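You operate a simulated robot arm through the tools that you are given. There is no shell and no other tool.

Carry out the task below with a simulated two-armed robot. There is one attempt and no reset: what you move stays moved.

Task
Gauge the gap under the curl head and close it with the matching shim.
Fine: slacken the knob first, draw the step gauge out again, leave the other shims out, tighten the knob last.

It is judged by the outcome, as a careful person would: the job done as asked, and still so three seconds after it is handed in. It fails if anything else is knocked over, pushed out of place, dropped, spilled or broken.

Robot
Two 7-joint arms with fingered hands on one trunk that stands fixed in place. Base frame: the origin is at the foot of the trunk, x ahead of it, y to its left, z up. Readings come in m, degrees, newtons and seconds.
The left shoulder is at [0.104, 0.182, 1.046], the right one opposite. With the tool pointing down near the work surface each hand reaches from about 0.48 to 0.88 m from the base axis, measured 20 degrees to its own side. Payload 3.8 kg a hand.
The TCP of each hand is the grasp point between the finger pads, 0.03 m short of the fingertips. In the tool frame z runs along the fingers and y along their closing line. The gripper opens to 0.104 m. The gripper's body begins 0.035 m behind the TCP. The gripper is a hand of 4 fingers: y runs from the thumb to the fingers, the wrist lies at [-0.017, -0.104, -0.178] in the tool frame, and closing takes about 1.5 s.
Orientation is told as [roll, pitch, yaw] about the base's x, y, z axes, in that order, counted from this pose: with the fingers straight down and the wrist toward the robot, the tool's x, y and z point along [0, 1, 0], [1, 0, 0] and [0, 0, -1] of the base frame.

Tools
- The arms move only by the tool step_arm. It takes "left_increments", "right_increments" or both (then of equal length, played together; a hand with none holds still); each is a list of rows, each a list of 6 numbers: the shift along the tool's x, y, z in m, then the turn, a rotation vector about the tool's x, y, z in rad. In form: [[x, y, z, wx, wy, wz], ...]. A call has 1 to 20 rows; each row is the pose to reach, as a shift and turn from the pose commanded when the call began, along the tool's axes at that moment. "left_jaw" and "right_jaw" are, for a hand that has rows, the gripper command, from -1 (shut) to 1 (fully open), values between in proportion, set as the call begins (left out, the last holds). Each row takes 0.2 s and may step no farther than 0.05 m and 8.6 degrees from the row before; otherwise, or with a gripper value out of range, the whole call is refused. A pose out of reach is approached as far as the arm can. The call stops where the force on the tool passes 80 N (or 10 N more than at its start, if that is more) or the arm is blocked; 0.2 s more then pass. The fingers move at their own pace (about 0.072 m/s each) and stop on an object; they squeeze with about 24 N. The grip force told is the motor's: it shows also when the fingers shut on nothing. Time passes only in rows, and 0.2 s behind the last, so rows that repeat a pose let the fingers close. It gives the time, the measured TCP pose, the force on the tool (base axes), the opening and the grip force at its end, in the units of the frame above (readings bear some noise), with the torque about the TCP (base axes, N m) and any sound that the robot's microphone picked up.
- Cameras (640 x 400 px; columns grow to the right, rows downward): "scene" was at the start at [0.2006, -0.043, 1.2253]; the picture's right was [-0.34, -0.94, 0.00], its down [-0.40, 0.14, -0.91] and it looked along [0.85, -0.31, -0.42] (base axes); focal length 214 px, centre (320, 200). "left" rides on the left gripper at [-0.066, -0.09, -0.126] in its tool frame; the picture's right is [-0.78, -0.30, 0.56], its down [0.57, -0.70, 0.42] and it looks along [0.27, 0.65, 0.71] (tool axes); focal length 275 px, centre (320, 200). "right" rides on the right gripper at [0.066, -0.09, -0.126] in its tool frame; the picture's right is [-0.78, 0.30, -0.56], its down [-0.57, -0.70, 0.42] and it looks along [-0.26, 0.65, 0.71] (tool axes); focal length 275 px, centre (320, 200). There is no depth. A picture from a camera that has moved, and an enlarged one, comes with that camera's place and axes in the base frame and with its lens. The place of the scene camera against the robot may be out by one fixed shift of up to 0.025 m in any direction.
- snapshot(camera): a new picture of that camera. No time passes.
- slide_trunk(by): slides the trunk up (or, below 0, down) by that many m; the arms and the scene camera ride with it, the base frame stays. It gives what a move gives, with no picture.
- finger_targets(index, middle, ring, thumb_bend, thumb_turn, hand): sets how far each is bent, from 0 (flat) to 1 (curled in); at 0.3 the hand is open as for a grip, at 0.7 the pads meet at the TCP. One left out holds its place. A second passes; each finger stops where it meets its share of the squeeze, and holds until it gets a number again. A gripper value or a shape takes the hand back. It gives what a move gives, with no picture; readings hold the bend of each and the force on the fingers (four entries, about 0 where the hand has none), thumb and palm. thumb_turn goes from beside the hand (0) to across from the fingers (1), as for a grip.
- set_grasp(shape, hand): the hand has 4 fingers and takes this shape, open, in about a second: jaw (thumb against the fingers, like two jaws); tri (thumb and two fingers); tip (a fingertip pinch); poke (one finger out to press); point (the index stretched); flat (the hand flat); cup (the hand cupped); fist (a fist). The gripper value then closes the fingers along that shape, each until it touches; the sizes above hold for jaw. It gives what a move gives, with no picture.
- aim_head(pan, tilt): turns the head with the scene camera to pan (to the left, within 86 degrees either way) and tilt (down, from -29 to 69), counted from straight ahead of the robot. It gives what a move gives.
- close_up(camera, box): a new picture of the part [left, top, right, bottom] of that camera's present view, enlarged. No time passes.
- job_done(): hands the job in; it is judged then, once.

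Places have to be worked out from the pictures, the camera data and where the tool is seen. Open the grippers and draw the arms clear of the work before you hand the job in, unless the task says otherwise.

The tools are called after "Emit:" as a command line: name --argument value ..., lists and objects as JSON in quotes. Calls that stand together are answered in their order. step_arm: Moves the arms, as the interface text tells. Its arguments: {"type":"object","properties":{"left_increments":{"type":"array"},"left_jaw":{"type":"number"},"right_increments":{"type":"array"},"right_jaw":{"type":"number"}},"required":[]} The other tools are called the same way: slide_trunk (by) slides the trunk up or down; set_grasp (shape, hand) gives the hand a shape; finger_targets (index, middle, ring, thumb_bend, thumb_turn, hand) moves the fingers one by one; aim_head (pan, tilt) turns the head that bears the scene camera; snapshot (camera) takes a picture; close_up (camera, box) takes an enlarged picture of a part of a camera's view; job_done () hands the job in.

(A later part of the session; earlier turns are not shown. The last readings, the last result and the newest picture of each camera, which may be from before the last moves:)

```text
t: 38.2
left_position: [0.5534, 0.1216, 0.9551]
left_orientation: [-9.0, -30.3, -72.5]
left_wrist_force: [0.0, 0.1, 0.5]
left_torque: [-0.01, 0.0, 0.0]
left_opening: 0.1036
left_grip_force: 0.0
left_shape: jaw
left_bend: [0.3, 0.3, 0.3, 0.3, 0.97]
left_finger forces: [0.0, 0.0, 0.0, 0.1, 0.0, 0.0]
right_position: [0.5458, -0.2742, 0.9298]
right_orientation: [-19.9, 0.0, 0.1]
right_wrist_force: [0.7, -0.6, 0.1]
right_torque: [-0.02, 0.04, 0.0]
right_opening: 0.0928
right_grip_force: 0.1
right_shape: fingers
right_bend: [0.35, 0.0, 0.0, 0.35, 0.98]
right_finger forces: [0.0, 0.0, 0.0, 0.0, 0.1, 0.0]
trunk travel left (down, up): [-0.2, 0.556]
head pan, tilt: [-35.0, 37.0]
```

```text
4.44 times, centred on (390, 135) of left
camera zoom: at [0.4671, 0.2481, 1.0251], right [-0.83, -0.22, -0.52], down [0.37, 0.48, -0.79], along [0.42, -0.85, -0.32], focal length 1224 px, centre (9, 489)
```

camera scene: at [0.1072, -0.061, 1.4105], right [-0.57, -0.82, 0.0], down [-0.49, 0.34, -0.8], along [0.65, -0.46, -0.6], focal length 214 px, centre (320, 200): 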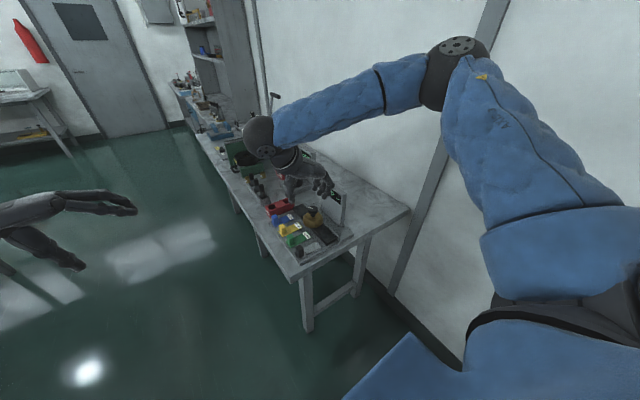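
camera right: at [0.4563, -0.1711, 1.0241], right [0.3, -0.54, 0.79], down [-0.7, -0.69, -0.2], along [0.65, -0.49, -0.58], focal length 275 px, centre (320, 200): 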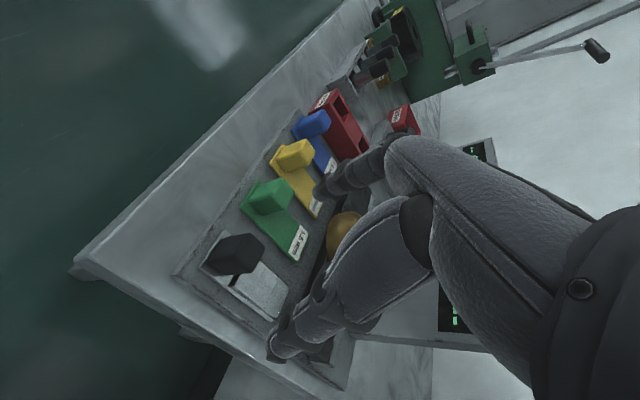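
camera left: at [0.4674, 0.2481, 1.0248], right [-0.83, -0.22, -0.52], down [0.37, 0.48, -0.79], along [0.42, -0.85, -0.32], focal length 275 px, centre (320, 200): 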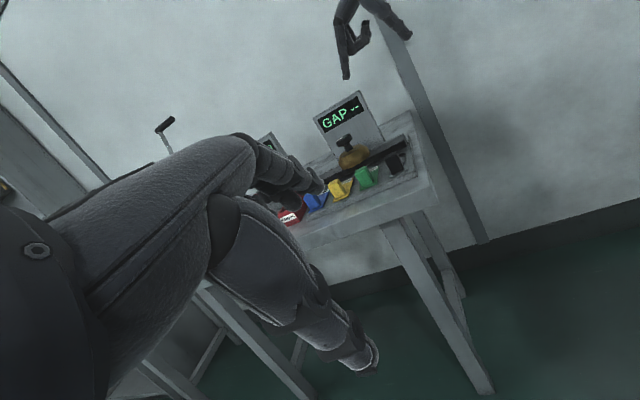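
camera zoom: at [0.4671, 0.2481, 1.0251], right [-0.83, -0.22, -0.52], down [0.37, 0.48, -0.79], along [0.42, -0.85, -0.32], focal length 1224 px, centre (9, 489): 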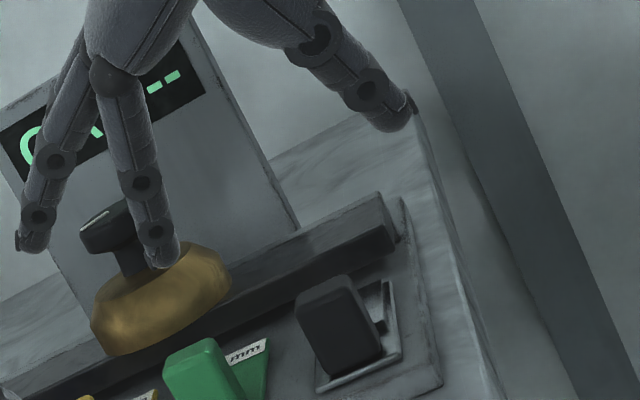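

Handles sit at x≈0.547/0.610/0.671/0.732, y≈-0.273. To slip between neighbours I narrow index and thumb to about 52 mm and bend middle/ring slightly to 0.1 so their tips fall between the green and yellow handles.

Emit:
finger_targets --hand "right" --index 0.5 --middle 0.1 --ring 0.1 --thumb_bend 0.5 --thumb_turn 1.0

Emit:
step_arm --right_increments '[[0.0055, 0, 0.0166, 0, 0, 0], [0.011, -0.001, 0.0333, 0, 0, 0], [0.011, -0.001, 0.0333, 0, 0, 0]]'

Emit:
close_up --camera "left" --box '[340, 90, 430, 190]'

Emit:
close_up --camera "right" --box '[180, 170, 340, 370]'

Emit:
close_up --camera "scene" --box '[280, 150, 360, 240]'

```text
t: 39.2
left_position: [0.5523, 0.1234, 0.9545]
left_orientation: [-9.0, -30.2, -72.5]
left_wrist_force: [-0.3, 0.9, -0.1]
left_torque: [0.03, 0.0, -0.04]
left_opening: 0.1035
left_grip_force: 0.1
left_shape: jaw
left_bend: [0.3, 0.3, 0.3, 0.3, 0.97]
left_finger forces: [0.0, 0.1, 0.0, 0.0, 0.1, 0.0]
right_position: [0.5463, -0.2754, 0.9284]
right_orientation: [-19.8, 0.2, 0.3]
right_wrist_force: [0.4, 0.2, 0.0]
right_torque: [0.0, -0.01, 0.04]
right_opening: 0.0543
right_grip_force: 0.1
right_shape: fingers
right_bend: [0.5, 0.1, 0.1, 0.5, 1.0]
right_finger forces: [0.1, 0.1, 0.0, 0.0, 0.0, 0.0]
trunk travel left (down, up): [-0.2, 0.556]
head pan, tilt: [-35.0, 37.0]
```

```text
t: 40.0
left_position: [0.553, 0.1222, 0.9548]
left_orientation: [-9.0, -30.3, -72.5]
left_wrist_force: [-0.2, 0.3, 0.7]
left_torque: [0.01, 0.0, 0.02]
left_opening: 0.1034
left_grip_force: 0.1
left_shape: jaw
left_bend: [0.3, 0.3, 0.3, 0.3, 0.97]
left_finger forces: [0.0, 0.0, 0.1, 0.0, 0.0, 0.0]
right_position: [0.545, -0.275, 0.8935]
right_orientation: [-19.7, 0.1, 0.3]
right_wrist_force: [0.7, 0.5, -0.2]
right_torque: [0.0, -0.01, 0.0]
right_opening: 0.0543
right_grip_force: 0.1
right_shape: fingers
right_bend: [0.5, 0.1, 0.1, 0.5, 1.0]
right_finger forces: [0.0, 0.1, 0.0, 0.0, 0.1, 0.0]
trunk travel left (down, up): [-0.2, 0.556]
head pan, tilt: [-35.0, 37.0]
```

```text
4.00 times, centred on (385, 140) of left
camera zoom: at [0.4673, 0.2481, 1.0249], right [-0.83, -0.22, -0.52], down [0.37, 0.48, -0.79], along [0.42, -0.85, -0.32], focal length 1101 px, centre (60, 440)
```

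zoom: 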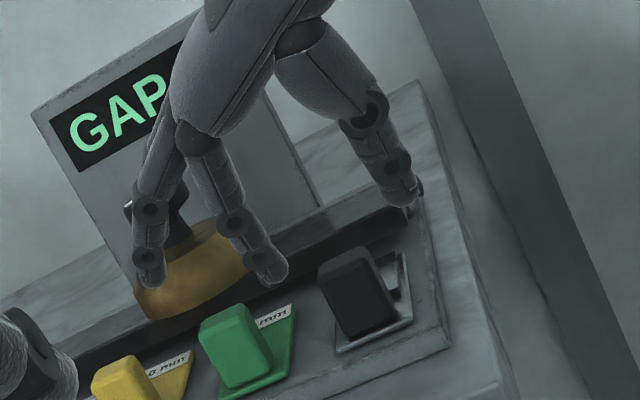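

```text
2.00 times, centred on (260, 270) of right
camera zoom: at [0.4549, -0.1714, 0.9892], right [0.3, -0.54, 0.79], down [-0.7, -0.69, -0.2], along [0.65, -0.49, -0.58], focal length 551 px, centre (440, 60)
```

zoom: 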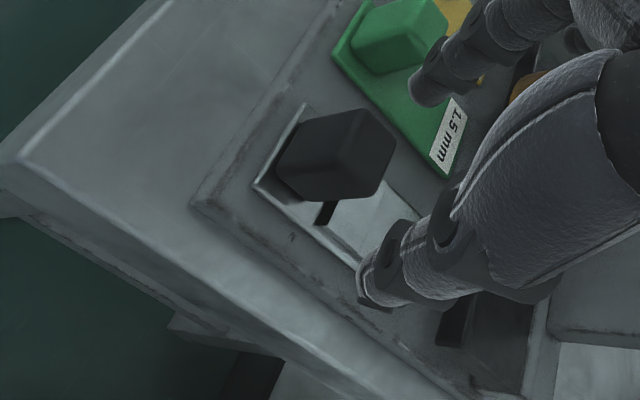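

```text
4.44 times, centred on (320, 195) of scene
camera zoom: at [0.1852, -0.0611, 1.2065], right [-0.57, -0.82, 0.0], down [-0.49, 0.34, -0.8], along [0.65, -0.46, -0.6], focal length 953 px, centre (320, 222)
```

zoom: 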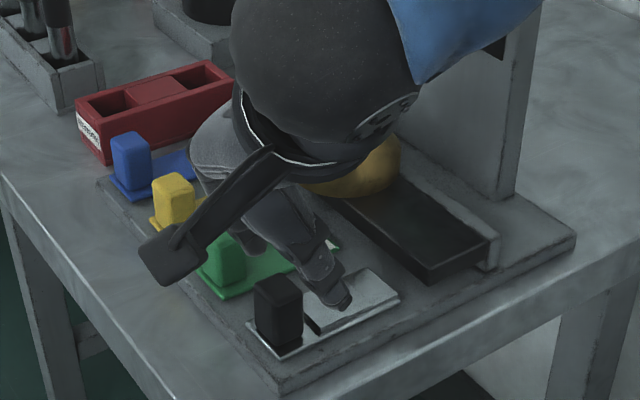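

Index tip reads ≈[0.581,-0.281] and thumb tip ≈[0.509,-0.291], with the handle centre around y≈-0.268, so I shift +12 mm in y while lowering the last 33 mm.

Emit:
step_arm --right_increments '[[0.0113, 0, -0.0041, 0, 0, 0], [0.017, 0, 0.0116, 0, 0, 0], [0.0227, 0, 0.0274, 0, 0, 0], [0.0227, 0, 0.0274, 0, 0, 0]]'

Emit:
close_up --camera "left" --box '[340, 90, 430, 190]'

Emit:
close_up --camera "right" --box '[180, 150, 380, 350]'

Emit:
close_up --camera "scene" --box '[280, 150, 360, 240]'

```text
t: 41.0
left_position: [0.5537, 0.1225, 0.954]
left_orientation: [-9.0, -30.3, -72.5]
left_wrist_force: [-1.3, -0.5, 0.1]
left_torque: [0.02, 0.0, -0.02]
left_opening: 0.1039
left_grip_force: 0.0
left_shape: jaw
left_bend: [0.3, 0.3, 0.3, 0.3, 0.97]
left_finger forces: [0.0, 0.1, 0.1, 0.0, 0.1, 0.0]
right_position: [0.5466, -0.2625, 0.8604]
right_orientation: [-19.8, 0.1, 0.2]
right_wrist_force: [-0.3, 0.1, -0.6]
right_torque: [-0.01, -0.01, 0.01]
right_opening: 0.0542
right_grip_force: 0.0
right_shape: fingers
right_bend: [0.5, 0.1, 0.1, 0.5, 1.0]
right_finger forces: [0.0, 0.0, 0.1, 0.0, 0.1, 0.0]
trunk travel left (down, up): [-0.2, 0.556]
head pan, tilt: [-35.0, 37.0]
```

```text
4.00 times, centred on (385, 140) of left
camera zoom: at [0.4673, 0.2481, 1.0249], right [-0.83, -0.22, -0.52], down [0.37, 0.48, -0.79], along [0.42, -0.85, -0.32], focal length 1101 px, centre (60, 440)
```

zoom: 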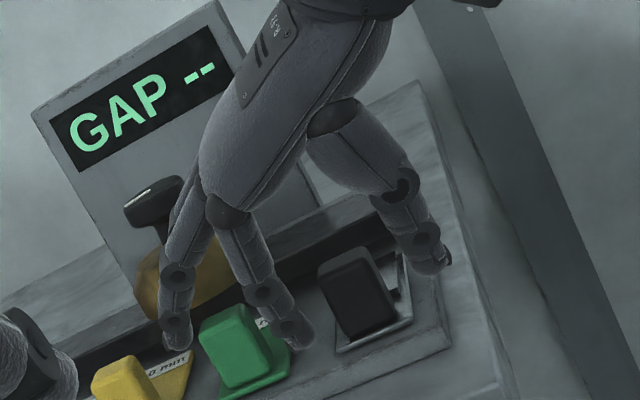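

```text
2.00 times, centred on (280, 250) of right
camera zoom: at [0.4561, -0.1592, 0.9564], right [0.3, -0.54, 0.79], down [-0.7, -0.68, -0.2], along [0.65, -0.49, -0.58], focal length 551 px, centre (400, 100)
```

zoom: 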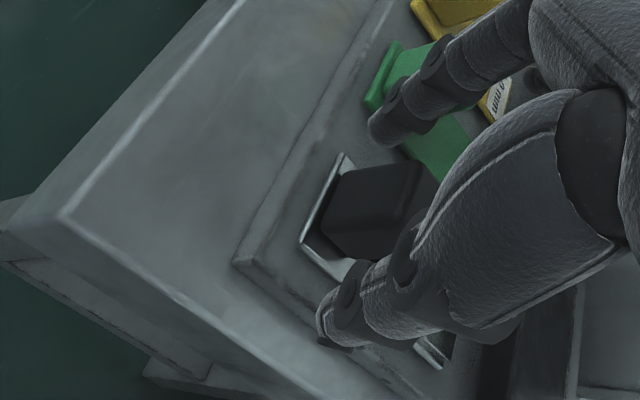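

```text
4.44 times, centred on (320, 195) of scene
camera zoom: at [0.1852, -0.0611, 1.2065], right [-0.57, -0.82, 0.0], down [-0.49, 0.34, -0.8], along [0.65, -0.46, -0.6], focal length 953 px, centre (320, 222)
```

zoom: 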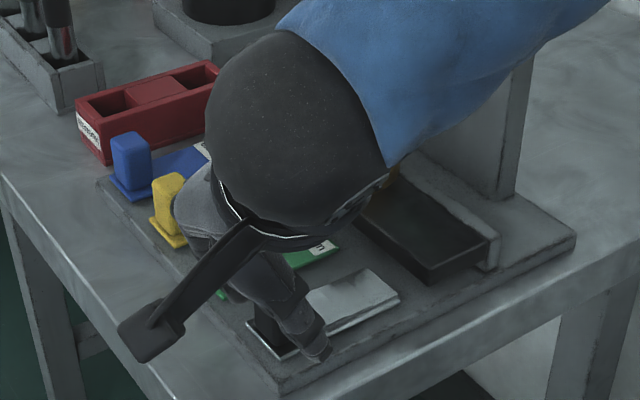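

Index and thumb straddle the black handle with clearance from the green one. I close index and thumb on it.

Emit:
finger_targets --hand "right" --index 0.75 --thumb_bend 0.75

Emit:
close_up --camera "left" --box '[340, 90, 430, 190]'

Emit:
close_up --camera "right" --box '[180, 150, 380, 350]'

```text
t: 42.0
left_position: [0.5535, 0.1218, 0.9549]
left_orientation: [-9.0, -30.3, -72.5]
left_wrist_force: [-0.3, -0.7, 0.3]
left_torque: [0.01, -0.02, -0.01]
left_opening: 0.1038
left_grip_force: 0.1
left_shape: jaw
left_bend: [0.3, 0.3, 0.3, 0.3, 0.97]
left_finger forces: [0.0, 0.0, 0.0, 0.1, 0.1, 0.1]
right_position: [0.5467, -0.2623, 0.8601]
right_orientation: [-19.8, 0.1, 0.3]
right_wrist_force: [-3.1, -0.5, -2.0]
right_torque: [0.03, -0.01, -0.09]
right_opening: 0.0234
right_grip_force: 10.0
right_shape: fingers
right_bend: [0.6, 0.1, 0.1, 0.65, 1.0]
right_finger forces: [9.0, 0.0, 0.0, 0.1, 11.6, 0.0]
trunk travel left (down, up): [-0.2, 0.556]
head pan, tilt: [-35.0, 37.0]
```

```text
4.00 times, centred on (385, 140) of left
camera zoom: at [0.4673, 0.2479, 1.0249], right [-0.83, -0.22, -0.52], down [0.37, 0.48, -0.79], along [0.42, -0.85, -0.32], focal length 1101 px, centre (60, 440)
```

zoom: 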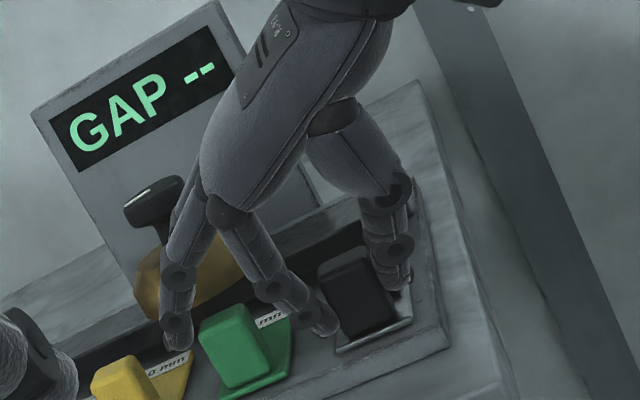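

```text
2.00 times, centred on (280, 250) of right
camera zoom: at [0.4558, -0.1595, 0.9561], right [0.3, -0.54, 0.79], down [-0.7, -0.68, -0.2], along [0.65, -0.49, -0.58], focal length 551 px, centre (400, 100)
```

zoom: 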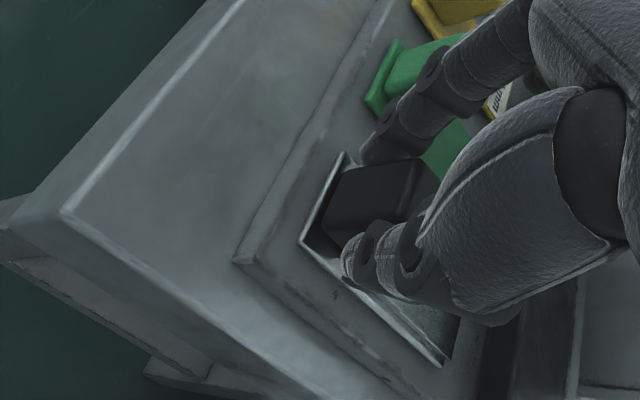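

The pinch holds (index 9 N, thumb 11.6 N, 23 mm opening). I lift the gauge slowly 30 mm and check that the strip stays level.

Emit:
step_arm --right_increments '[[-0.0017, 0, -0.0047, 0, 0, 0], [-0.0051, 0, -0.0141, 0, 0, 0], [-0.0103, 0, -0.0282, 0, 0, 0], [-0.0103, 0, -0.0282, 0, 0, 0]]'

Emit:
close_up --camera "left" --box '[340, 90, 430, 190]'

Emit:
close_up --camera "right" --box '[180, 150, 380, 350]'

Emit:
close_up --camera "scene" --box '[280, 150, 360, 240]'

```text
t: 43.0
left_position: [0.5545, 0.1229, 0.9541]
left_orientation: [-9.0, -30.4, -72.5]
left_wrist_force: [0.2, -0.5, 0.3]
left_torque: [0.0, -0.02, -0.03]
left_opening: 0.1039
left_grip_force: 0.1
left_shape: jaw
left_bend: [0.3, 0.3, 0.3, 0.3, 0.97]
left_finger forces: [0.1, 0.1, 0.0, 0.0, 0.1, 0.1]
right_position: [0.5462, -0.2633, 0.8908]
right_orientation: [-19.8, 0.0, 0.2]
right_wrist_force: [-0.3, -0.3, 0.2]
right_torque: [-0.01, 0.03, -0.02]
right_opening: 0.0
right_grip_force: 0.1
right_shape: fingers
right_bend: [0.68, 0.1, 0.1, 0.74, 1.0]
right_finger forces: [0.0, 0.0, 0.0, 0.0, 0.0, 0.0]
trunk travel left (down, up): [-0.2, 0.556]
head pan, tilt: [-35.0, 37.0]
```

```text
4.00 times, centred on (385, 140) of left
camera zoom: at [0.4676, 0.248, 1.0248], right [-0.83, -0.22, -0.52], down [0.37, 0.48, -0.79], along [0.42, -0.85, -0.32], focal length 1101 px, centre (60, 440)
```

zoom: 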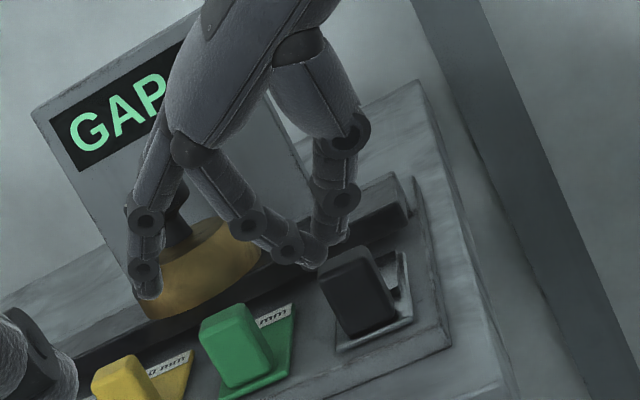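

```text
2.00 times, centred on (280, 250) of right
camera zoom: at [0.4565, -0.1601, 0.9873], right [0.3, -0.54, 0.79], down [-0.7, -0.69, -0.2], along [0.65, -0.49, -0.58], focal length 551 px, centre (400, 100)
```

zoom: 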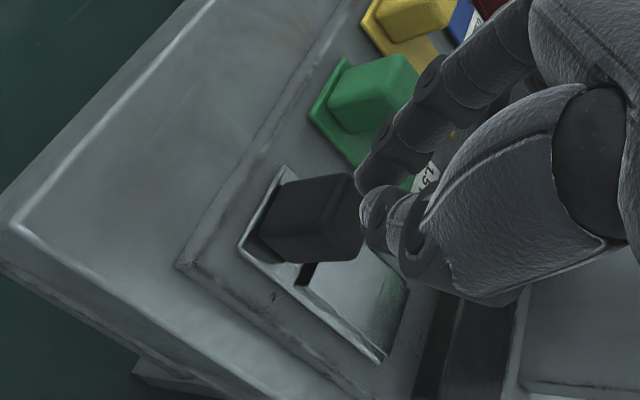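

```text
4.44 times, centred on (320, 195) of scene
camera zoom: at [0.1855, -0.0611, 1.2064], right [-0.57, -0.82, 0.0], down [-0.49, 0.34, -0.8], along [0.65, -0.46, -0.6], focal length 953 px, centre (320, 222)
```

zoom: 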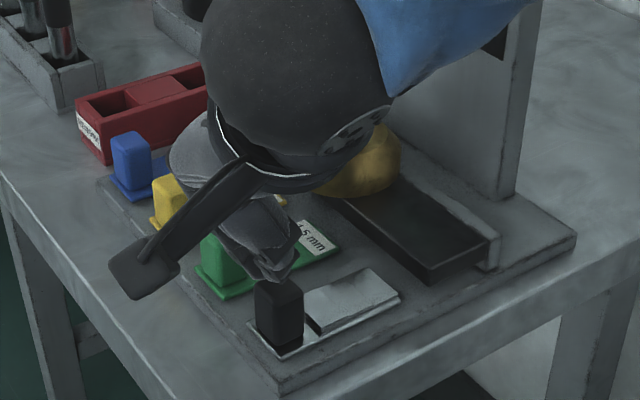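

The pinch slid off: the gauge hasn't moved, but the thumb was only on the handle's -y edge (tips at y≈-0.268/-0.278, handle ±9 mm around -0.270). I reopen, go down again 7 mm further toward +y and slightly deeper.

Emit:
finger_targets --hand "right" --index 0.5 --thumb_bend 0.5

Emit:
step_arm --right_increments '[[0.0061, 0, -0.0022, 0, 0, 0], [0.0118, 0, 0.0135, 0, 0, 0], [0.0176, 0, 0.0293, 0, 0, 0], [0.0176, 0, 0.0293, 0, 0, 0]]'

Emit:
close_up --camera "right" --box '[200, 150, 340, 290]'

Emit:
close_up --camera "left" --box '[370, 120, 420, 180]'

```text
t: 44.0
left_position: [0.5542, 0.122, 0.9551]
left_orientation: [-9.1, -30.2, -72.6]
left_wrist_force: [0.2, -0.3, 0.5]
left_torque: [0.03, -0.01, 0.0]
left_opening: 0.1037
left_grip_force: 0.1
left_shape: jaw
left_bend: [0.3, 0.3, 0.3, 0.3, 0.97]
left_finger forces: [0.0, 0.0, 0.0, 0.0, 0.0, 0.0]
right_position: [0.5448, -0.2626, 0.8907]
right_orientation: [-19.8, 0.1, 0.1]
right_wrist_force: [-0.4, 0.8, -0.2]
right_torque: [-0.01, 0.02, -0.04]
right_opening: 0.0532
right_grip_force: 0.1
right_shape: fingers
right_bend: [0.5, 0.1, 0.1, 0.5, 1.0]
right_finger forces: [0.1, 0.0, 0.0, 0.0, 0.0, 0.1]
trunk travel left (down, up): [-0.2, 0.556]
head pan, tilt: [-35.0, 37.0]
```

```text
t: 45.0
left_position: [0.5542, 0.1237, 0.9537]
left_orientation: [-8.9, -30.3, -72.4]
left_wrist_force: [-0.7, -0.4, -0.7]
left_torque: [0.01, -0.02, 0.0]
left_opening: 0.1037
left_grip_force: 0.1
left_shape: jaw
left_bend: [0.3, 0.3, 0.3, 0.3, 0.97]
left_finger forces: [0.0, 0.0, 0.0, 0.0, 0.0, 0.0]
right_position: [0.5444, -0.2557, 0.8599]
right_orientation: [-19.8, 0.1, 0.2]
right_wrist_force: [0.3, 0.7, 0.3]
right_torque: [0.03, 0.01, 0.01]
right_opening: 0.053
right_grip_force: 0.0
right_shape: fingers
right_bend: [0.5, 0.1, 0.1, 0.5, 1.0]
right_finger forces: [0.1, 0.0, 0.1, 0.0, 0.0, 0.1]
trunk travel left (down, up): [-0.2, 0.556]
head pan, tilt: [-35.0, 37.0]
```

```text
2.86 times, centred on (270, 220) of right
camera zoom: at [0.4552, -0.1529, 0.9543], right [0.3, -0.54, 0.79], down [-0.7, -0.69, -0.2], along [0.65, -0.49, -0.58], focal length 786 px, centre (463, 143)
```

zoom: 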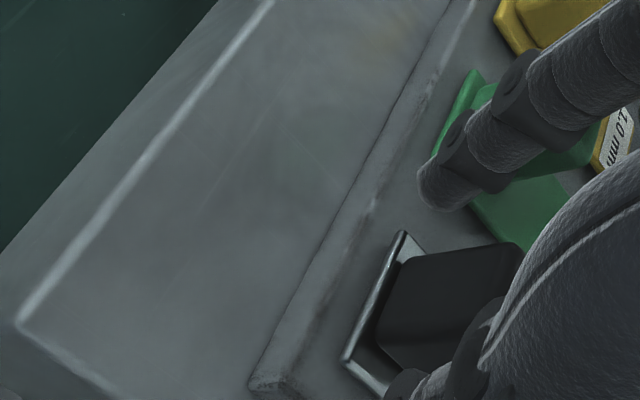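

```text
6.67 times, centred on (395, 150) of left
camera zoom: at [0.4674, 0.2481, 1.0249], right [-0.83, -0.22, -0.52], down [0.37, 0.48, -0.79], along [0.42, -0.85, -0.32], focal length 1835 px, centre (-180, 533)
```

zoom: 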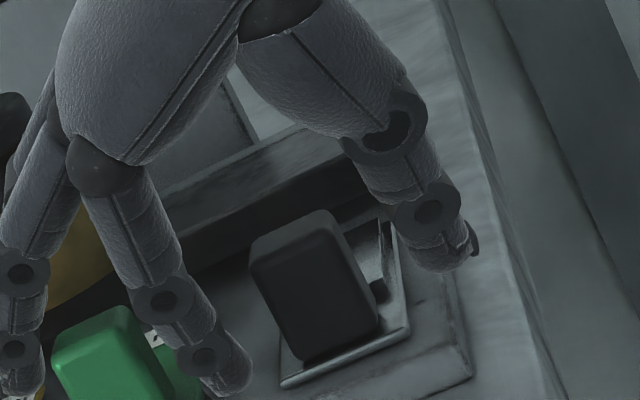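

From this closer view the strip's front edge is at y≈-0.260 and the handle spans roughly y -0.263…-0.283 (x 0.5475), so the first y was right. I shift back to y≈-0.264, close again, then lift only a few millimetres while watching forces.

Emit:
step_arm --right_increments '[[-0.0036, 0.0015, 0.0024, 0, 0, 0], [-0.0071, 0.003, 0.0047, 0, 0, 0], [-0.0071, 0.003, 0.0047, 0, 0, 0]]'

Emit:
finger_targets --hand "right" --index 0.9 --thumb_bend 0.9

Emit:
close_up --camera "right" --box '[200, 150, 340, 290]'

Emit:
close_up --camera "left" --box '[370, 120, 420, 180]'

```text
t: 45.8
left_position: [0.5536, 0.1222, 0.9537]
left_orientation: [-9.0, -30.3, -72.5]
left_wrist_force: [0.9, -0.2, -0.7]
left_torque: [0.0, -0.02, -0.03]
left_opening: 0.1037
left_grip_force: 0.1
left_shape: jaw
left_bend: [0.3, 0.3, 0.3, 0.3, 0.97]
left_finger forces: [0.0, 0.0, 0.0, 0.1, 0.0, 0.0]
right_position: [0.5474, -0.2649, 0.8549]
right_orientation: [-19.8, 0.1, 0.2]
right_wrist_force: [-0.6, 0.1, -0.7]
right_torque: [0.05, 0.01, 0.02]
right_opening: 0.0532
right_grip_force: 0.0
right_shape: fingers
right_bend: [0.5, 0.1, 0.1, 0.5, 1.0]
right_finger forces: [0.0, 0.0, 0.1, 0.0, 0.0, 0.0]
trunk travel left (down, up): [-0.2, 0.556]
head pan, tilt: [-35.0, 37.0]
```

```text
t: 46.8
left_position: [0.5534, 0.1222, 0.9545]
left_orientation: [-9.1, -30.3, -72.5]
left_wrist_force: [0.4, -0.6, -0.1]
left_torque: [0.02, 0.03, 0.0]
left_opening: 0.1037
left_grip_force: 0.1
left_shape: jaw
left_bend: [0.3, 0.3, 0.3, 0.3, 0.97]
left_finger forces: [0.0, 0.1, 0.0, 0.0, 0.0, 0.0]
right_position: [0.5466, -0.2658, 0.854]
right_orientation: [-19.8, 0.3, 0.2]
right_wrist_force: [-12.3, -1.7, -6.6]
right_torque: [0.01, 0.05, 0.0]
right_opening: 0.0227
right_grip_force: 15.0
right_shape: fingers
right_bend: [0.59, 0.1, 0.1, 0.65, 1.0]
right_finger forces: [8.9, 0.1, 0.1, 0.1, 21.2, 0.1]
trunk travel left (down, up): [-0.2, 0.556]
head pan, tilt: [-35.0, 37.0]
```

```text
2.86 times, centred on (270, 220) of right
camera zoom: at [0.4561, -0.1623, 0.9503], right [0.3, -0.54, 0.79], down [-0.7, -0.68, -0.2], along [0.65, -0.49, -0.58], focal length 786 px, centre (463, 143)
```

zoom: 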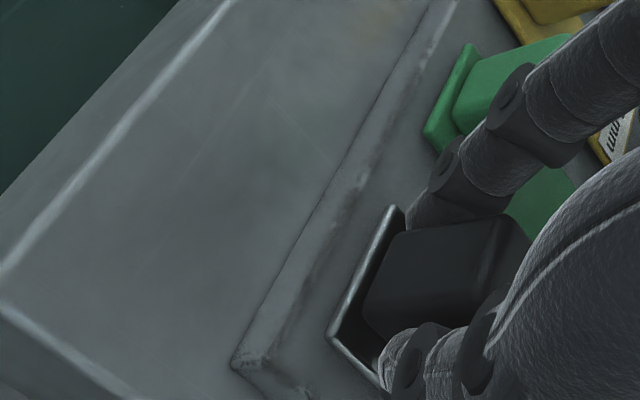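

```text
6.67 times, centred on (395, 150) of left
camera zoom: at [0.4667, 0.2476, 1.0252], right [-0.83, -0.22, -0.52], down [0.37, 0.48, -0.79], along [0.42, -0.85, -0.32], focal length 1835 px, centre (-180, 533)
```

zoom: 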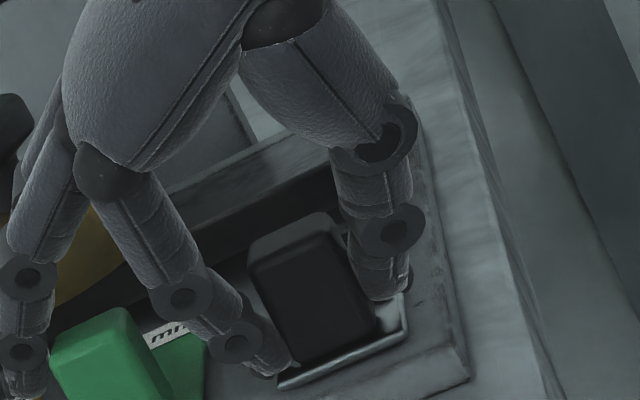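

The thumb is pushing harder (21 N) than the index (9 N), shoving the gauge sideways. I back the thumb target off to balance the pinch.

Emit:
finger_targets --hand "right" --index 0.9 --thumb_bend 0.7

Emit:
step_arm --right_increments '[[-0.0007, 0, -0.0019, 0, 0, 0], [-0.0014, 0, -0.0038, 0, 0, 0], [-0.0014, 0, -0.0038, 0, 0, 0]]'

Emit:
close_up --camera "left" --box '[370, 120, 420, 180]'

```text
t: 47.8
left_position: [0.5545, 0.1213, 0.9549]
left_orientation: [-9.1, -30.2, -72.5]
left_wrist_force: [0.0, 0.0, 0.0]
left_torque: [0.02, -0.04, 0.0]
left_opening: 0.1036
left_grip_force: 0.0
left_shape: jaw
left_bend: [0.3, 0.3, 0.3, 0.3, 0.97]
left_finger forces: [0.0, 0.1, 0.0, 0.1, 0.0, 0.0]
right_position: [0.5486, -0.2654, 0.8555]
right_orientation: [-19.8, 0.0, 0.3]
right_wrist_force: [3.1, -0.3, -0.6]
right_torque: [0.0, -0.12, -0.06]
right_opening: 0.0234
right_grip_force: 9.2
right_shape: fingers
right_bend: [0.62, 0.1, 0.1, 0.63, 1.0]
right_finger forces: [10.2, 0.0, 0.0, 0.0, 6.7, 0.0]
trunk travel left (down, up): [-0.2, 0.556]
head pan, tilt: [-35.0, 37.0]
```

```text
t: 48.6
left_position: [0.5554, 0.1234, 0.9522]
left_orientation: [-9.1, -30.3, -72.6]
left_wrist_force: [-0.4, -0.7, -0.2]
left_torque: [0.01, 0.03, 0.01]
left_opening: 0.1039
left_grip_force: 0.1
left_shape: jaw
left_bend: [0.3, 0.3, 0.3, 0.3, 0.97]
left_finger forces: [0.0, 0.1, 0.0, 0.0, 0.0, 0.1]
right_position: [0.5487, -0.266, 0.858]
right_orientation: [-19.7, 0.3, 0.2]
right_wrist_force: [2.0, -0.2, -12.0]
right_torque: [0.09, -0.09, -0.06]
right_opening: 0.0236
right_grip_force: 7.3
right_shape: fingers
right_bend: [0.62, 0.1, 0.1, 0.63, 1.0]
right_finger forces: [8.1, 0.1, 0.1, 0.0, 6.6, 0.1]
trunk travel left (down, up): [-0.2, 0.556]
head pan, tilt: [-35.0, 37.0]
```

```text
6.67 times, centred on (395, 150) of left
camera zoom: at [0.4683, 0.2477, 1.0243], right [-0.83, -0.22, -0.52], down [0.37, 0.48, -0.79], along [0.42, -0.85, -0.32], focal length 1835 px, centre (-180, 533)
```

zoom: 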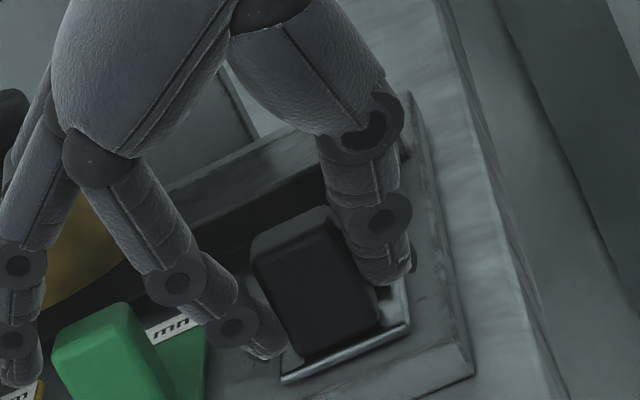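

With 2-3 mm of lift the tool is pulled down 12 N and the gauge still hasn't budged, so it sits heavier or tighter than a light pinch can manage. I'll release, rise, and come down again with index and middle together against the thumb for a stronger, balanced grip.

Emit:
finger_targets --hand "right" --index 0.5 --thumb_bend 0.5

Emit:
close_up --camera "left" --box '[340, 90, 430, 190]'

Emit:
close_up --camera "scene" --box '[280, 150, 360, 240]'

```text
t: 49.6
left_position: [0.5542, 0.1229, 0.9551]
left_orientation: [-9.0, -30.4, -72.5]
left_wrist_force: [0.6, 0.0, -0.8]
left_torque: [0.01, -0.01, 0.03]
left_opening: 0.1038
left_grip_force: 0.1
left_shape: jaw
left_bend: [0.3, 0.3, 0.3, 0.3, 0.97]
left_finger forces: [0.0, 0.1, 0.1, 0.0, 0.1, 0.0]
right_position: [0.5479, -0.2659, 0.8597]
right_orientation: [-19.8, 0.1, 0.2]
right_wrist_force: [-0.1, 0.8, -0.1]
right_torque: [-0.04, 0.0, 0.02]
right_opening: 0.0532
right_grip_force: 0.0
right_shape: fingers
right_bend: [0.5, 0.1, 0.1, 0.5, 1.0]
right_finger forces: [0.0, 0.0, 0.0, 0.0, 0.1, 0.0]
trunk travel left (down, up): [-0.2, 0.556]
head pan, tilt: [-35.0, 37.0]
```

```text
4.00 times, centred on (385, 140) of left
camera zoom: at [0.4674, 0.2481, 1.0249], right [-0.83, -0.22, -0.52], down [0.37, 0.48, -0.79], along [0.42, -0.85, -0.32], focal length 1101 px, centre (60, 440)
```

zoom: 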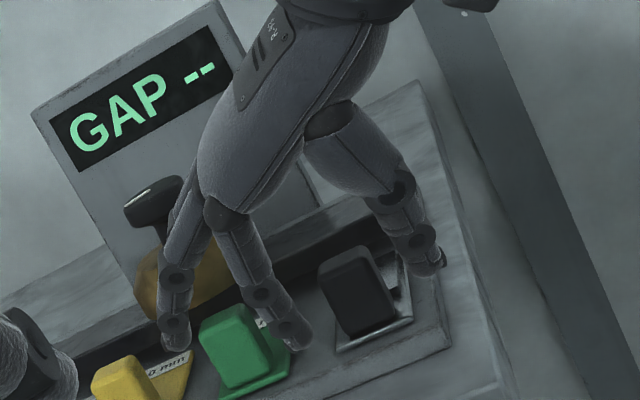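

```text
4.44 times, centred on (320, 195) of scene
camera zoom: at [0.1852, -0.0611, 1.2065], right [-0.57, -0.82, 0.0], down [-0.49, 0.34, -0.8], along [0.65, -0.46, -0.6], focal length 953 px, centre (320, 222)
```

zoom: 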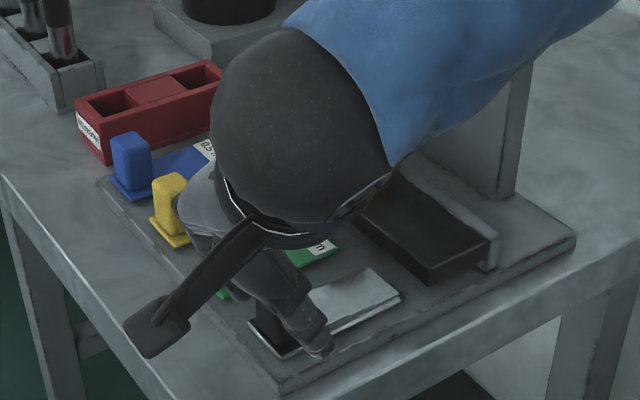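

Gauge and neighbours are undisturbed. I rise clear, set index and middle together at the narrow opening, and descend again slightly toward +y so both fingers oppose the thumb across the handle.

Emit:
step_arm --right_increments '[[-0.0068, 0, -0.0188, 0, 0, 0], [-0.0137, 0, -0.0376, 0, 0, 0], [-0.0137, 0, -0.0376, 0, 0, 0]]'

Emit:
finger_targets --hand "right" --index 0.5 --middle 0.5 --ring 0.0 --thumb_bend 0.5

Emit:
close_up --camera "right" --box '[200, 130, 400, 330]'

Emit:
close_up --camera "left" --box '[340, 90, 430, 190]'

```text
t: 50.4
left_position: [0.5534, 0.1221, 0.954]
left_orientation: [-8.9, -30.3, -72.5]
left_wrist_force: [0.7, -0.1, -0.5]
left_torque: [-0.01, 0.0, -0.01]
left_opening: 0.1039
left_grip_force: 0.1
left_shape: jaw
left_bend: [0.3, 0.3, 0.3, 0.3, 0.97]
left_finger forces: [0.0, 0.0, 0.1, 0.1, 0.0, 0.0]
right_position: [0.5475, -0.2664, 0.8989]
right_orientation: [-19.8, 0.1, 0.2]
right_wrist_force: [0.0, 0.2, 0.7]
right_torque: [0.0, -0.01, 0.01]
right_opening: 0.0529
right_grip_force: 0.0
right_shape: fingers
right_bend: [0.5, 0.1, 0.1, 0.5, 1.0]
right_finger forces: [0.1, 0.0, 0.0, 0.1, 0.0, 0.1]
trunk travel left (down, up): [-0.2, 0.556]
head pan, tilt: [-35.0, 37.0]
```

```text
t: 51.4
left_position: [0.5541, 0.1232, 0.9553]
left_orientation: [-9.0, -30.3, -72.6]
left_wrist_force: [-0.5, 0.0, 0.3]
left_torque: [-0.03, -0.03, -0.01]
left_opening: 0.1037
left_grip_force: 0.1
left_shape: jaw
left_bend: [0.3, 0.3, 0.3, 0.3, 0.97]
left_finger forces: [0.1, 0.0, 0.0, 0.0, 0.0, 0.1]
right_position: [0.5471, -0.2679, 0.8987]
right_orientation: [-19.9, 0.2, 0.2]
right_wrist_force: [-0.2, -0.1, -0.2]
right_torque: [-0.02, 0.01, -0.01]
right_opening: 0.0533
right_grip_force: 0.1
right_shape: fingers
right_bend: [0.5, 0.5, 0.0, 0.5, 1.0]
right_finger forces: [0.0, 0.0, 0.0, 0.1, 0.0, 0.0]
trunk travel left (down, up): [-0.2, 0.556]
head pan, tilt: [-35.0, 37.0]
```

```text
2.00 times, centred on (300, 230) of right
camera zoom: at [0.4578, -0.1637, 0.9947], right [0.3, -0.54, 0.79], down [-0.7, -0.69, -0.2], along [0.65, -0.49, -0.58], focal length 551 px, centre (360, 140)
```

zoom: 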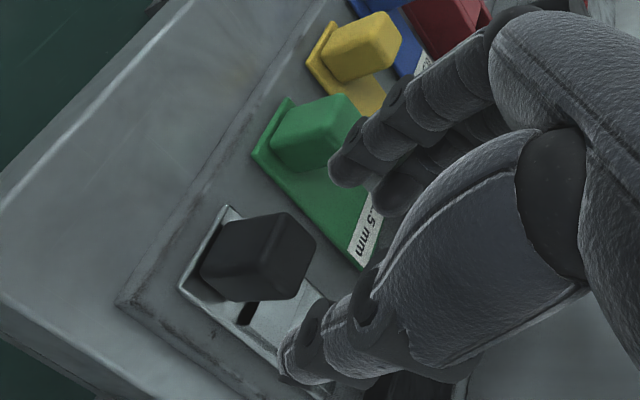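

```text
4.00 times, centred on (385, 140) of left
camera zoom: at [0.4674, 0.248, 1.0248], right [-0.83, -0.22, -0.52], down [0.37, 0.48, -0.79], along [0.42, -0.85, -0.32], focal length 1101 px, centre (60, 440)
```

zoom: 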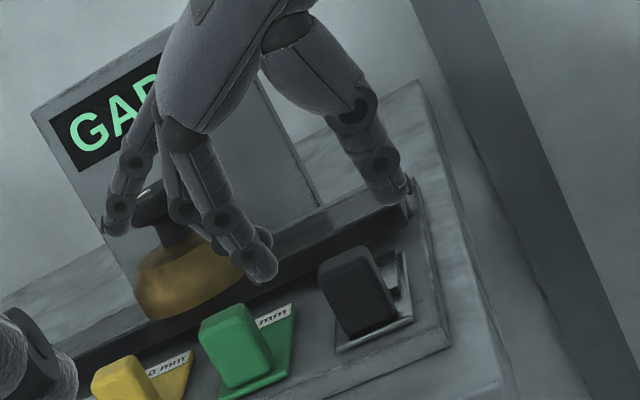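

Fingers look right for a three-point grip. I descend over the handle again at y≈-0.262.

Emit:
step_arm --right_increments '[[0.0047, 0.0007, -0.0017, 0, 0, 0], [0.0118, 0.0007, 0.0179, 0, 0, 0], [0.019, 0.0007, 0.0375, 0, 0, 0], [0.019, 0.0007, 0.0375, 0, 0, 0]]'

Emit:
finger_targets --hand "right" --index 0.9 --middle 0.9 --thumb_bend 0.9

Emit:
close_up --camera "right" --box '[200, 130, 400, 330]'

Emit:
close_up --camera "left" --box '[350, 100, 430, 190]'

```text
t: 52.4
left_position: [0.5523, 0.1224, 0.9551]
left_orientation: [-8.9, -30.3, -72.4]
left_wrist_force: [-0.6, -0.3, 0.7]
left_torque: [0.0, 0.02, 0.02]
left_opening: 0.1039
left_grip_force: 0.0
left_shape: jaw
left_bend: [0.3, 0.3, 0.3, 0.3, 0.97]
left_finger forces: [0.0, 0.0, 0.1, 0.1, 0.0, 0.0]
right_position: [0.55, -0.2617, 0.8582]
right_orientation: [-19.9, 0.1, 0.2]
right_wrist_force: [-6.2, 0.4, 4.0]
right_torque: [-0.04, -0.18, -0.08]
right_opening: 0.0529
right_grip_force: 3.8
right_shape: fingers
right_bend: [0.5, 0.53, 0.0, 0.5, 1.0]
right_finger forces: [0.0, 7.3, 0.0, 0.0, 0.0, 0.0]
trunk travel left (down, up): [-0.2, 0.556]
head pan, tilt: [-35.0, 37.0]
```

```text
t: 53.4
left_position: [0.5542, 0.1219, 0.9548]
left_orientation: [-9.0, -30.2, -72.5]
left_wrist_force: [0.3, -0.5, -0.6]
left_torque: [0.0, 0.0, 0.01]
left_opening: 0.1037
left_grip_force: 0.0
left_shape: jaw
left_bend: [0.3, 0.3, 0.3, 0.3, 0.97]
left_finger forces: [0.0, 0.1, 0.0, 0.1, 0.0, 0.0]
right_position: [0.5507, -0.2625, 0.8575]
right_orientation: [-19.9, 0.2, 0.2]
right_wrist_force: [-1.3, -1.1, -7.7]
right_torque: [0.03, -0.14, 0.13]
right_opening: 0.0227
right_grip_force: 20.1
right_shape: fingers
right_bend: [0.62, 0.63, 0.0, 0.62, 1.0]
right_finger forces: [9.6, 9.9, 0.1, 0.0, 20.9, 0.0]
trunk travel left (down, up): [-0.2, 0.556]
head pan, tilt: [-35.0, 37.0]
```

```text
2.00 times, centred on (300, 230) of right
camera zoom: at [0.4599, -0.159, 0.9532], right [0.3, -0.54, 0.79], down [-0.7, -0.68, -0.2], along [0.65, -0.49, -0.58], focal length 551 px, centre (360, 140)
```

zoom: 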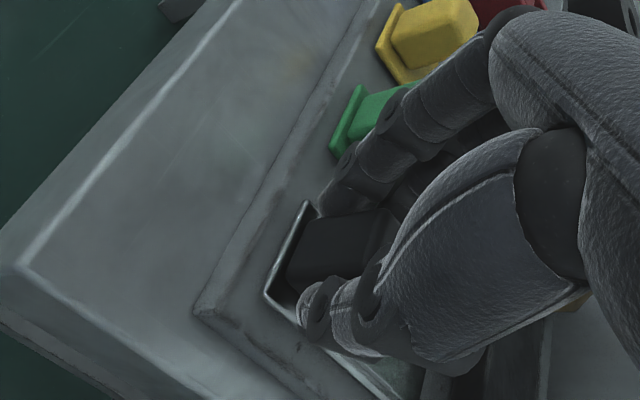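

```text
4.44 times, centred on (390, 145) of left
camera zoom: at [0.4678, 0.2478, 1.0246], right [-0.83, -0.22, -0.52], down [0.37, 0.48, -0.79], along [0.42, -0.85, -0.32], focal length 1224 px, centre (9, 444)
```

zoom: 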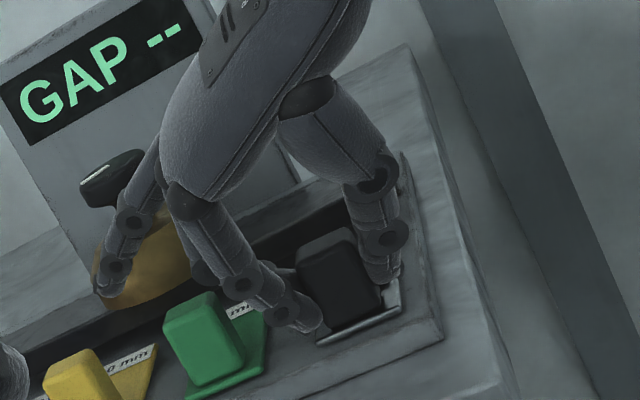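

Now index 9.6 N + middle 9.9 N balance the thumb's 20.9 N. I lift in small steps and watch the pull.

Emit:
step_arm --right_increments '[[-0.0007, 0, -0.0019, 0, 0, 0], [-0.0014, 0, -0.0038, 0, 0, 0], [-0.002, 0, -0.0056, 0, 0, 0], [-0.002, 0, -0.0056, 0, 0, 0]]'

Emit:
close_up --camera "left" --box '[350, 100, 430, 190]'

```text
t: 54.4
left_position: [0.5557, 0.1223, 0.9537]
left_orientation: [-9.1, -30.2, -72.5]
left_wrist_force: [0.5, 0.1, 0.8]
left_torque: [0.0, 0.02, 0.02]
left_opening: 0.1039
left_grip_force: 0.0
left_shape: jaw
left_bend: [0.3, 0.3, 0.3, 0.3, 0.97]
left_finger forces: [0.0, 0.0, 0.1, 0.0, 0.0, 0.0]
right_position: [0.5498, -0.2629, 0.8621]
right_orientation: [-19.8, 0.4, 0.3]
right_wrist_force: [-4.5, -0.9, -25.1]
right_torque: [0.16, 0.01, 0.07]
right_opening: 0.0228
right_grip_force: 16.6
right_shape: fingers
right_bend: [0.62, 0.63, 0.0, 0.62, 1.0]
right_finger forces: [7.4, 7.3, 0.1, 0.0, 18.4, 0.0]
trunk travel left (down, up): [-0.2, 0.556]
head pan, tilt: [-35.0, 37.0]
```

```text
4.44 times, centred on (390, 145) of left
camera zoom: at [0.4688, 0.2472, 1.0242], right [-0.83, -0.22, -0.52], down [0.37, 0.48, -0.79], along [0.42, -0.85, -0.32], focal length 1224 px, centre (9, 444)
```

zoom: 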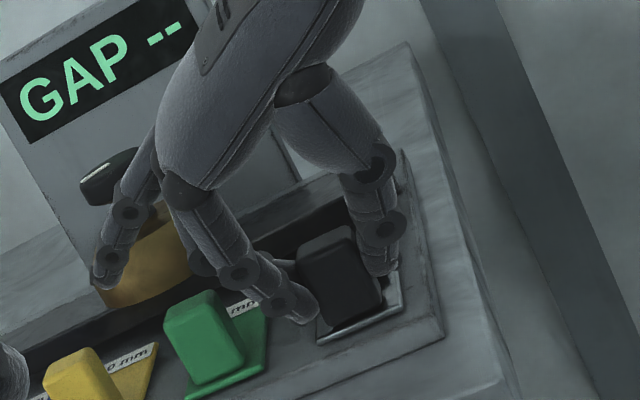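

The tool now feels a 25 N downward pull. I look very closely to see whether the gauge has actually lifted or tilted at all.

Emit:
close_up --camera "left" --box '[380, 130, 420, 180]'

Emit:
close_up --camera "right" --box '[230, 190, 330, 310]'

Emit:
close_up --camera "scene" --box '[300, 190, 350, 230]'

```text
8.00 times, centred on (400, 155) of left
camera zoom: at [0.4688, 0.2472, 1.0242], right [-0.83, -0.22, -0.52], down [0.37, 0.48, -0.79], along [0.42, -0.85, -0.32], focal length 2202 px, centre (-320, 560)
```

zoom: 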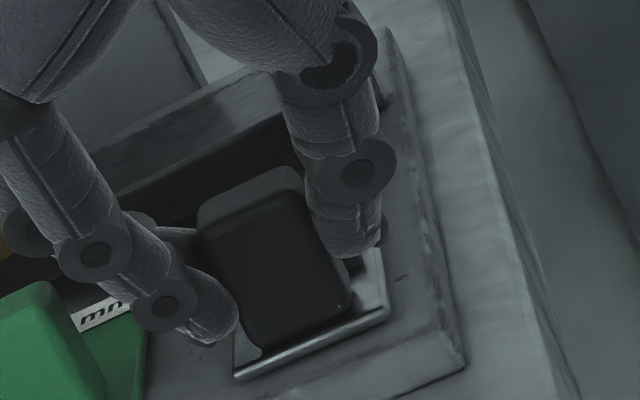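

```text
3.33 times, centred on (280, 250) of right
camera zoom: at [0.4602, -0.1594, 0.9575], right [0.3, -0.54, 0.78], down [-0.7, -0.68, -0.2], along [0.65, -0.49, -0.59], focal length 918 px, centre (453, 33)
```

zoom: 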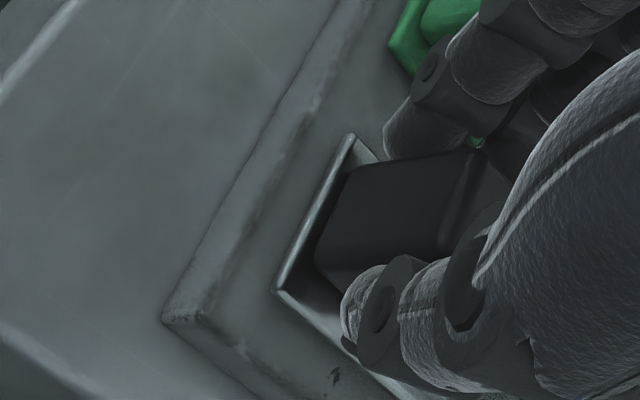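

```text
10.00 times, centred on (325, 210) of scene
camera zoom: at [0.1869, -0.0621, 1.206], right [-0.57, -0.82, 0.0], down [-0.49, 0.35, -0.8], along [0.65, -0.46, -0.6], focal length 2145 px, centre (270, 100)
```

zoom: 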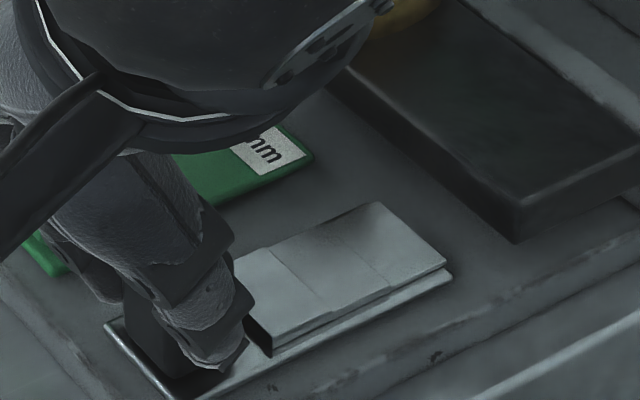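

Nothing lifted at all even at 25 N, so the gauge seems to be guided so it only slides. I let it down and test a small 6 mm push toward -y with the grip still on, watching the force.

Emit:
step_arm --right_increments '[[0.002, 0, 0.0056, 0, 0, 0], [0.002, 0, 0.0056, 0, 0, 0], [-0.0008, 0, 0.0066, 0, 0, 0], [-0.0036, 0, 0.0076, 0, 0, 0], [-0.0036, 0, 0.0076, 0, 0, 0]]'

Emit:
close_up --camera "scene" --box '[300, 190, 350, 230]'

Emit:
close_up --camera "left" --box '[380, 130, 420, 180]'

```text
t: 55.6
left_position: [0.553, 0.1234, 0.9552]
left_orientation: [-9.0, -30.2, -72.4]
left_wrist_force: [-0.4, 0.8, 0.9]
left_torque: [-0.01, -0.02, 0.02]
left_opening: 0.1037
left_grip_force: 0.1
left_shape: jaw
left_bend: [0.3, 0.3, 0.3, 0.3, 0.97]
left_finger forces: [0.0, 0.0, 0.0, 0.1, 0.1, 0.0]
right_position: [0.5502, -0.267, 0.8594]
right_orientation: [-19.8, -0.2, 0.3]
right_wrist_force: [-1.9, 0.0, 2.8]
right_torque: [0.0, -0.01, 0.06]
right_opening: 0.0222
right_grip_force: 20.9
right_shape: fingers
right_bend: [0.62, 0.63, 0.0, 0.62, 1.0]
right_finger forces: [10.2, 10.2, 0.0, 0.1, 22.2, 0.0]
trunk travel left (down, up): [-0.2, 0.556]
head pan, tilt: [-35.0, 37.0]
```

```text
10.00 times, centred on (325, 210) of scene
camera zoom: at [0.1849, -0.0609, 1.2066], right [-0.57, -0.82, 0.0], down [-0.49, 0.34, -0.8], along [0.65, -0.46, -0.6], focal length 2145 px, centre (270, 100)
```

zoom: 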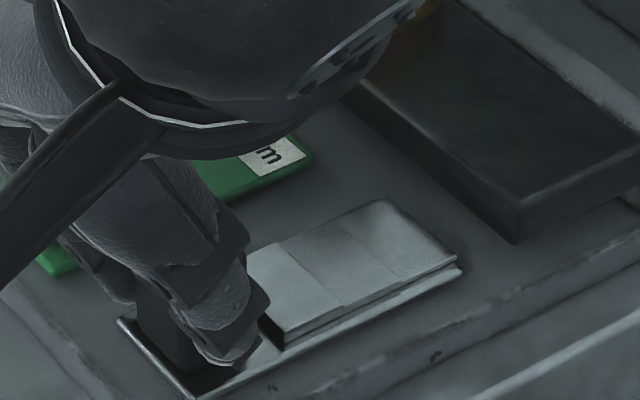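

```text
8.00 times, centred on (400, 155) of left
camera zoom: at [0.4671, 0.2483, 1.0251], right [-0.83, -0.22, -0.52], down [0.37, 0.48, -0.79], along [0.42, -0.85, -0.32], focal length 2202 px, centre (-320, 560)
```

zoom: 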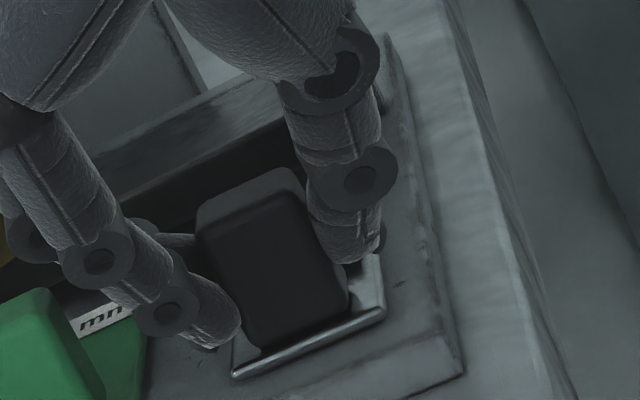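

The gauge slid freely 5 mm along -y with no force. Now I test a small 6 mm slide along +x.

Emit:
step_arm --right_increments '[[0, 0.003, 0, 0, 0, 0], [0, 0.006, 0, 0, 0, 0], [0, 0.006, 0, 0, 0, 0]]'

Emit:
close_up --camera "scene" --box '[300, 190, 350, 230]'

Emit:
close_up --camera "left" --box '[340, 120, 420, 190]'

```text
t: 56.4
left_position: [0.5533, 0.1233, 0.9546]
left_orientation: [-8.9, -30.3, -72.6]
left_wrist_force: [0.4, -0.4, -0.5]
left_torque: [-0.01, -0.04, 0.02]
left_opening: 0.1037
left_grip_force: 0.1
left_shape: jaw
left_bend: [0.3, 0.3, 0.3, 0.3, 0.97]
left_finger forces: [0.0, 0.1, 0.0, 0.1, 0.0, 0.0]
right_position: [0.5538, -0.2671, 0.8582]
right_orientation: [-19.8, 0.1, 0.2]
right_wrist_force: [-14.9, 1.3, 7.2]
right_torque: [-0.04, 0.44, -0.18]
right_opening: 0.0225
right_grip_force: 19.9
right_shape: fingers
right_bend: [0.64, 0.65, 0.0, 0.62, 1.0]
right_finger forces: [6.6, 6.1, 0.1, 0.1, 27.8, 0.1]
trunk travel left (down, up): [-0.2, 0.556]
head pan, tilt: [-35.0, 37.0]
```

```text
10.00 times, centred on (325, 210) of scene
camera zoom: at [0.1829, -0.0608, 1.2069], right [-0.57, -0.82, 0.0], down [-0.49, 0.34, -0.8], along [0.66, -0.46, -0.6], focal length 2145 px, centre (270, 100)
```

zoom: 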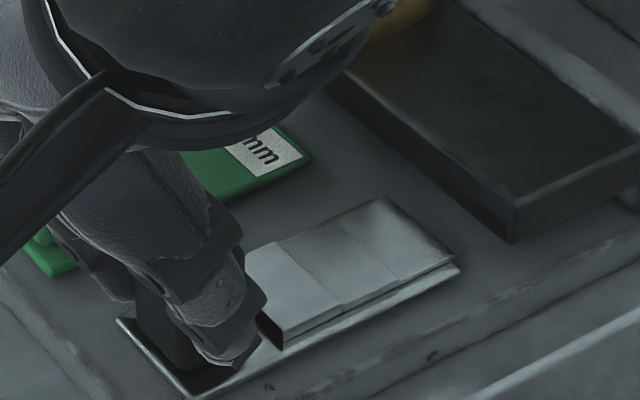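

```text
5.71 times, centred on (380, 155) of left
camera zoom: at [0.4655, 0.2483, 1.0258], right [-0.82, -0.22, -0.52], down [0.37, 0.48, -0.79], along [0.42, -0.85, -0.32], focal length 1573 px, centre (-23, 457)
```

zoom: 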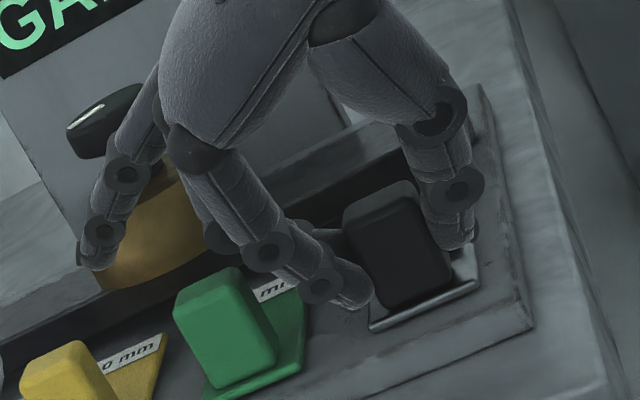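

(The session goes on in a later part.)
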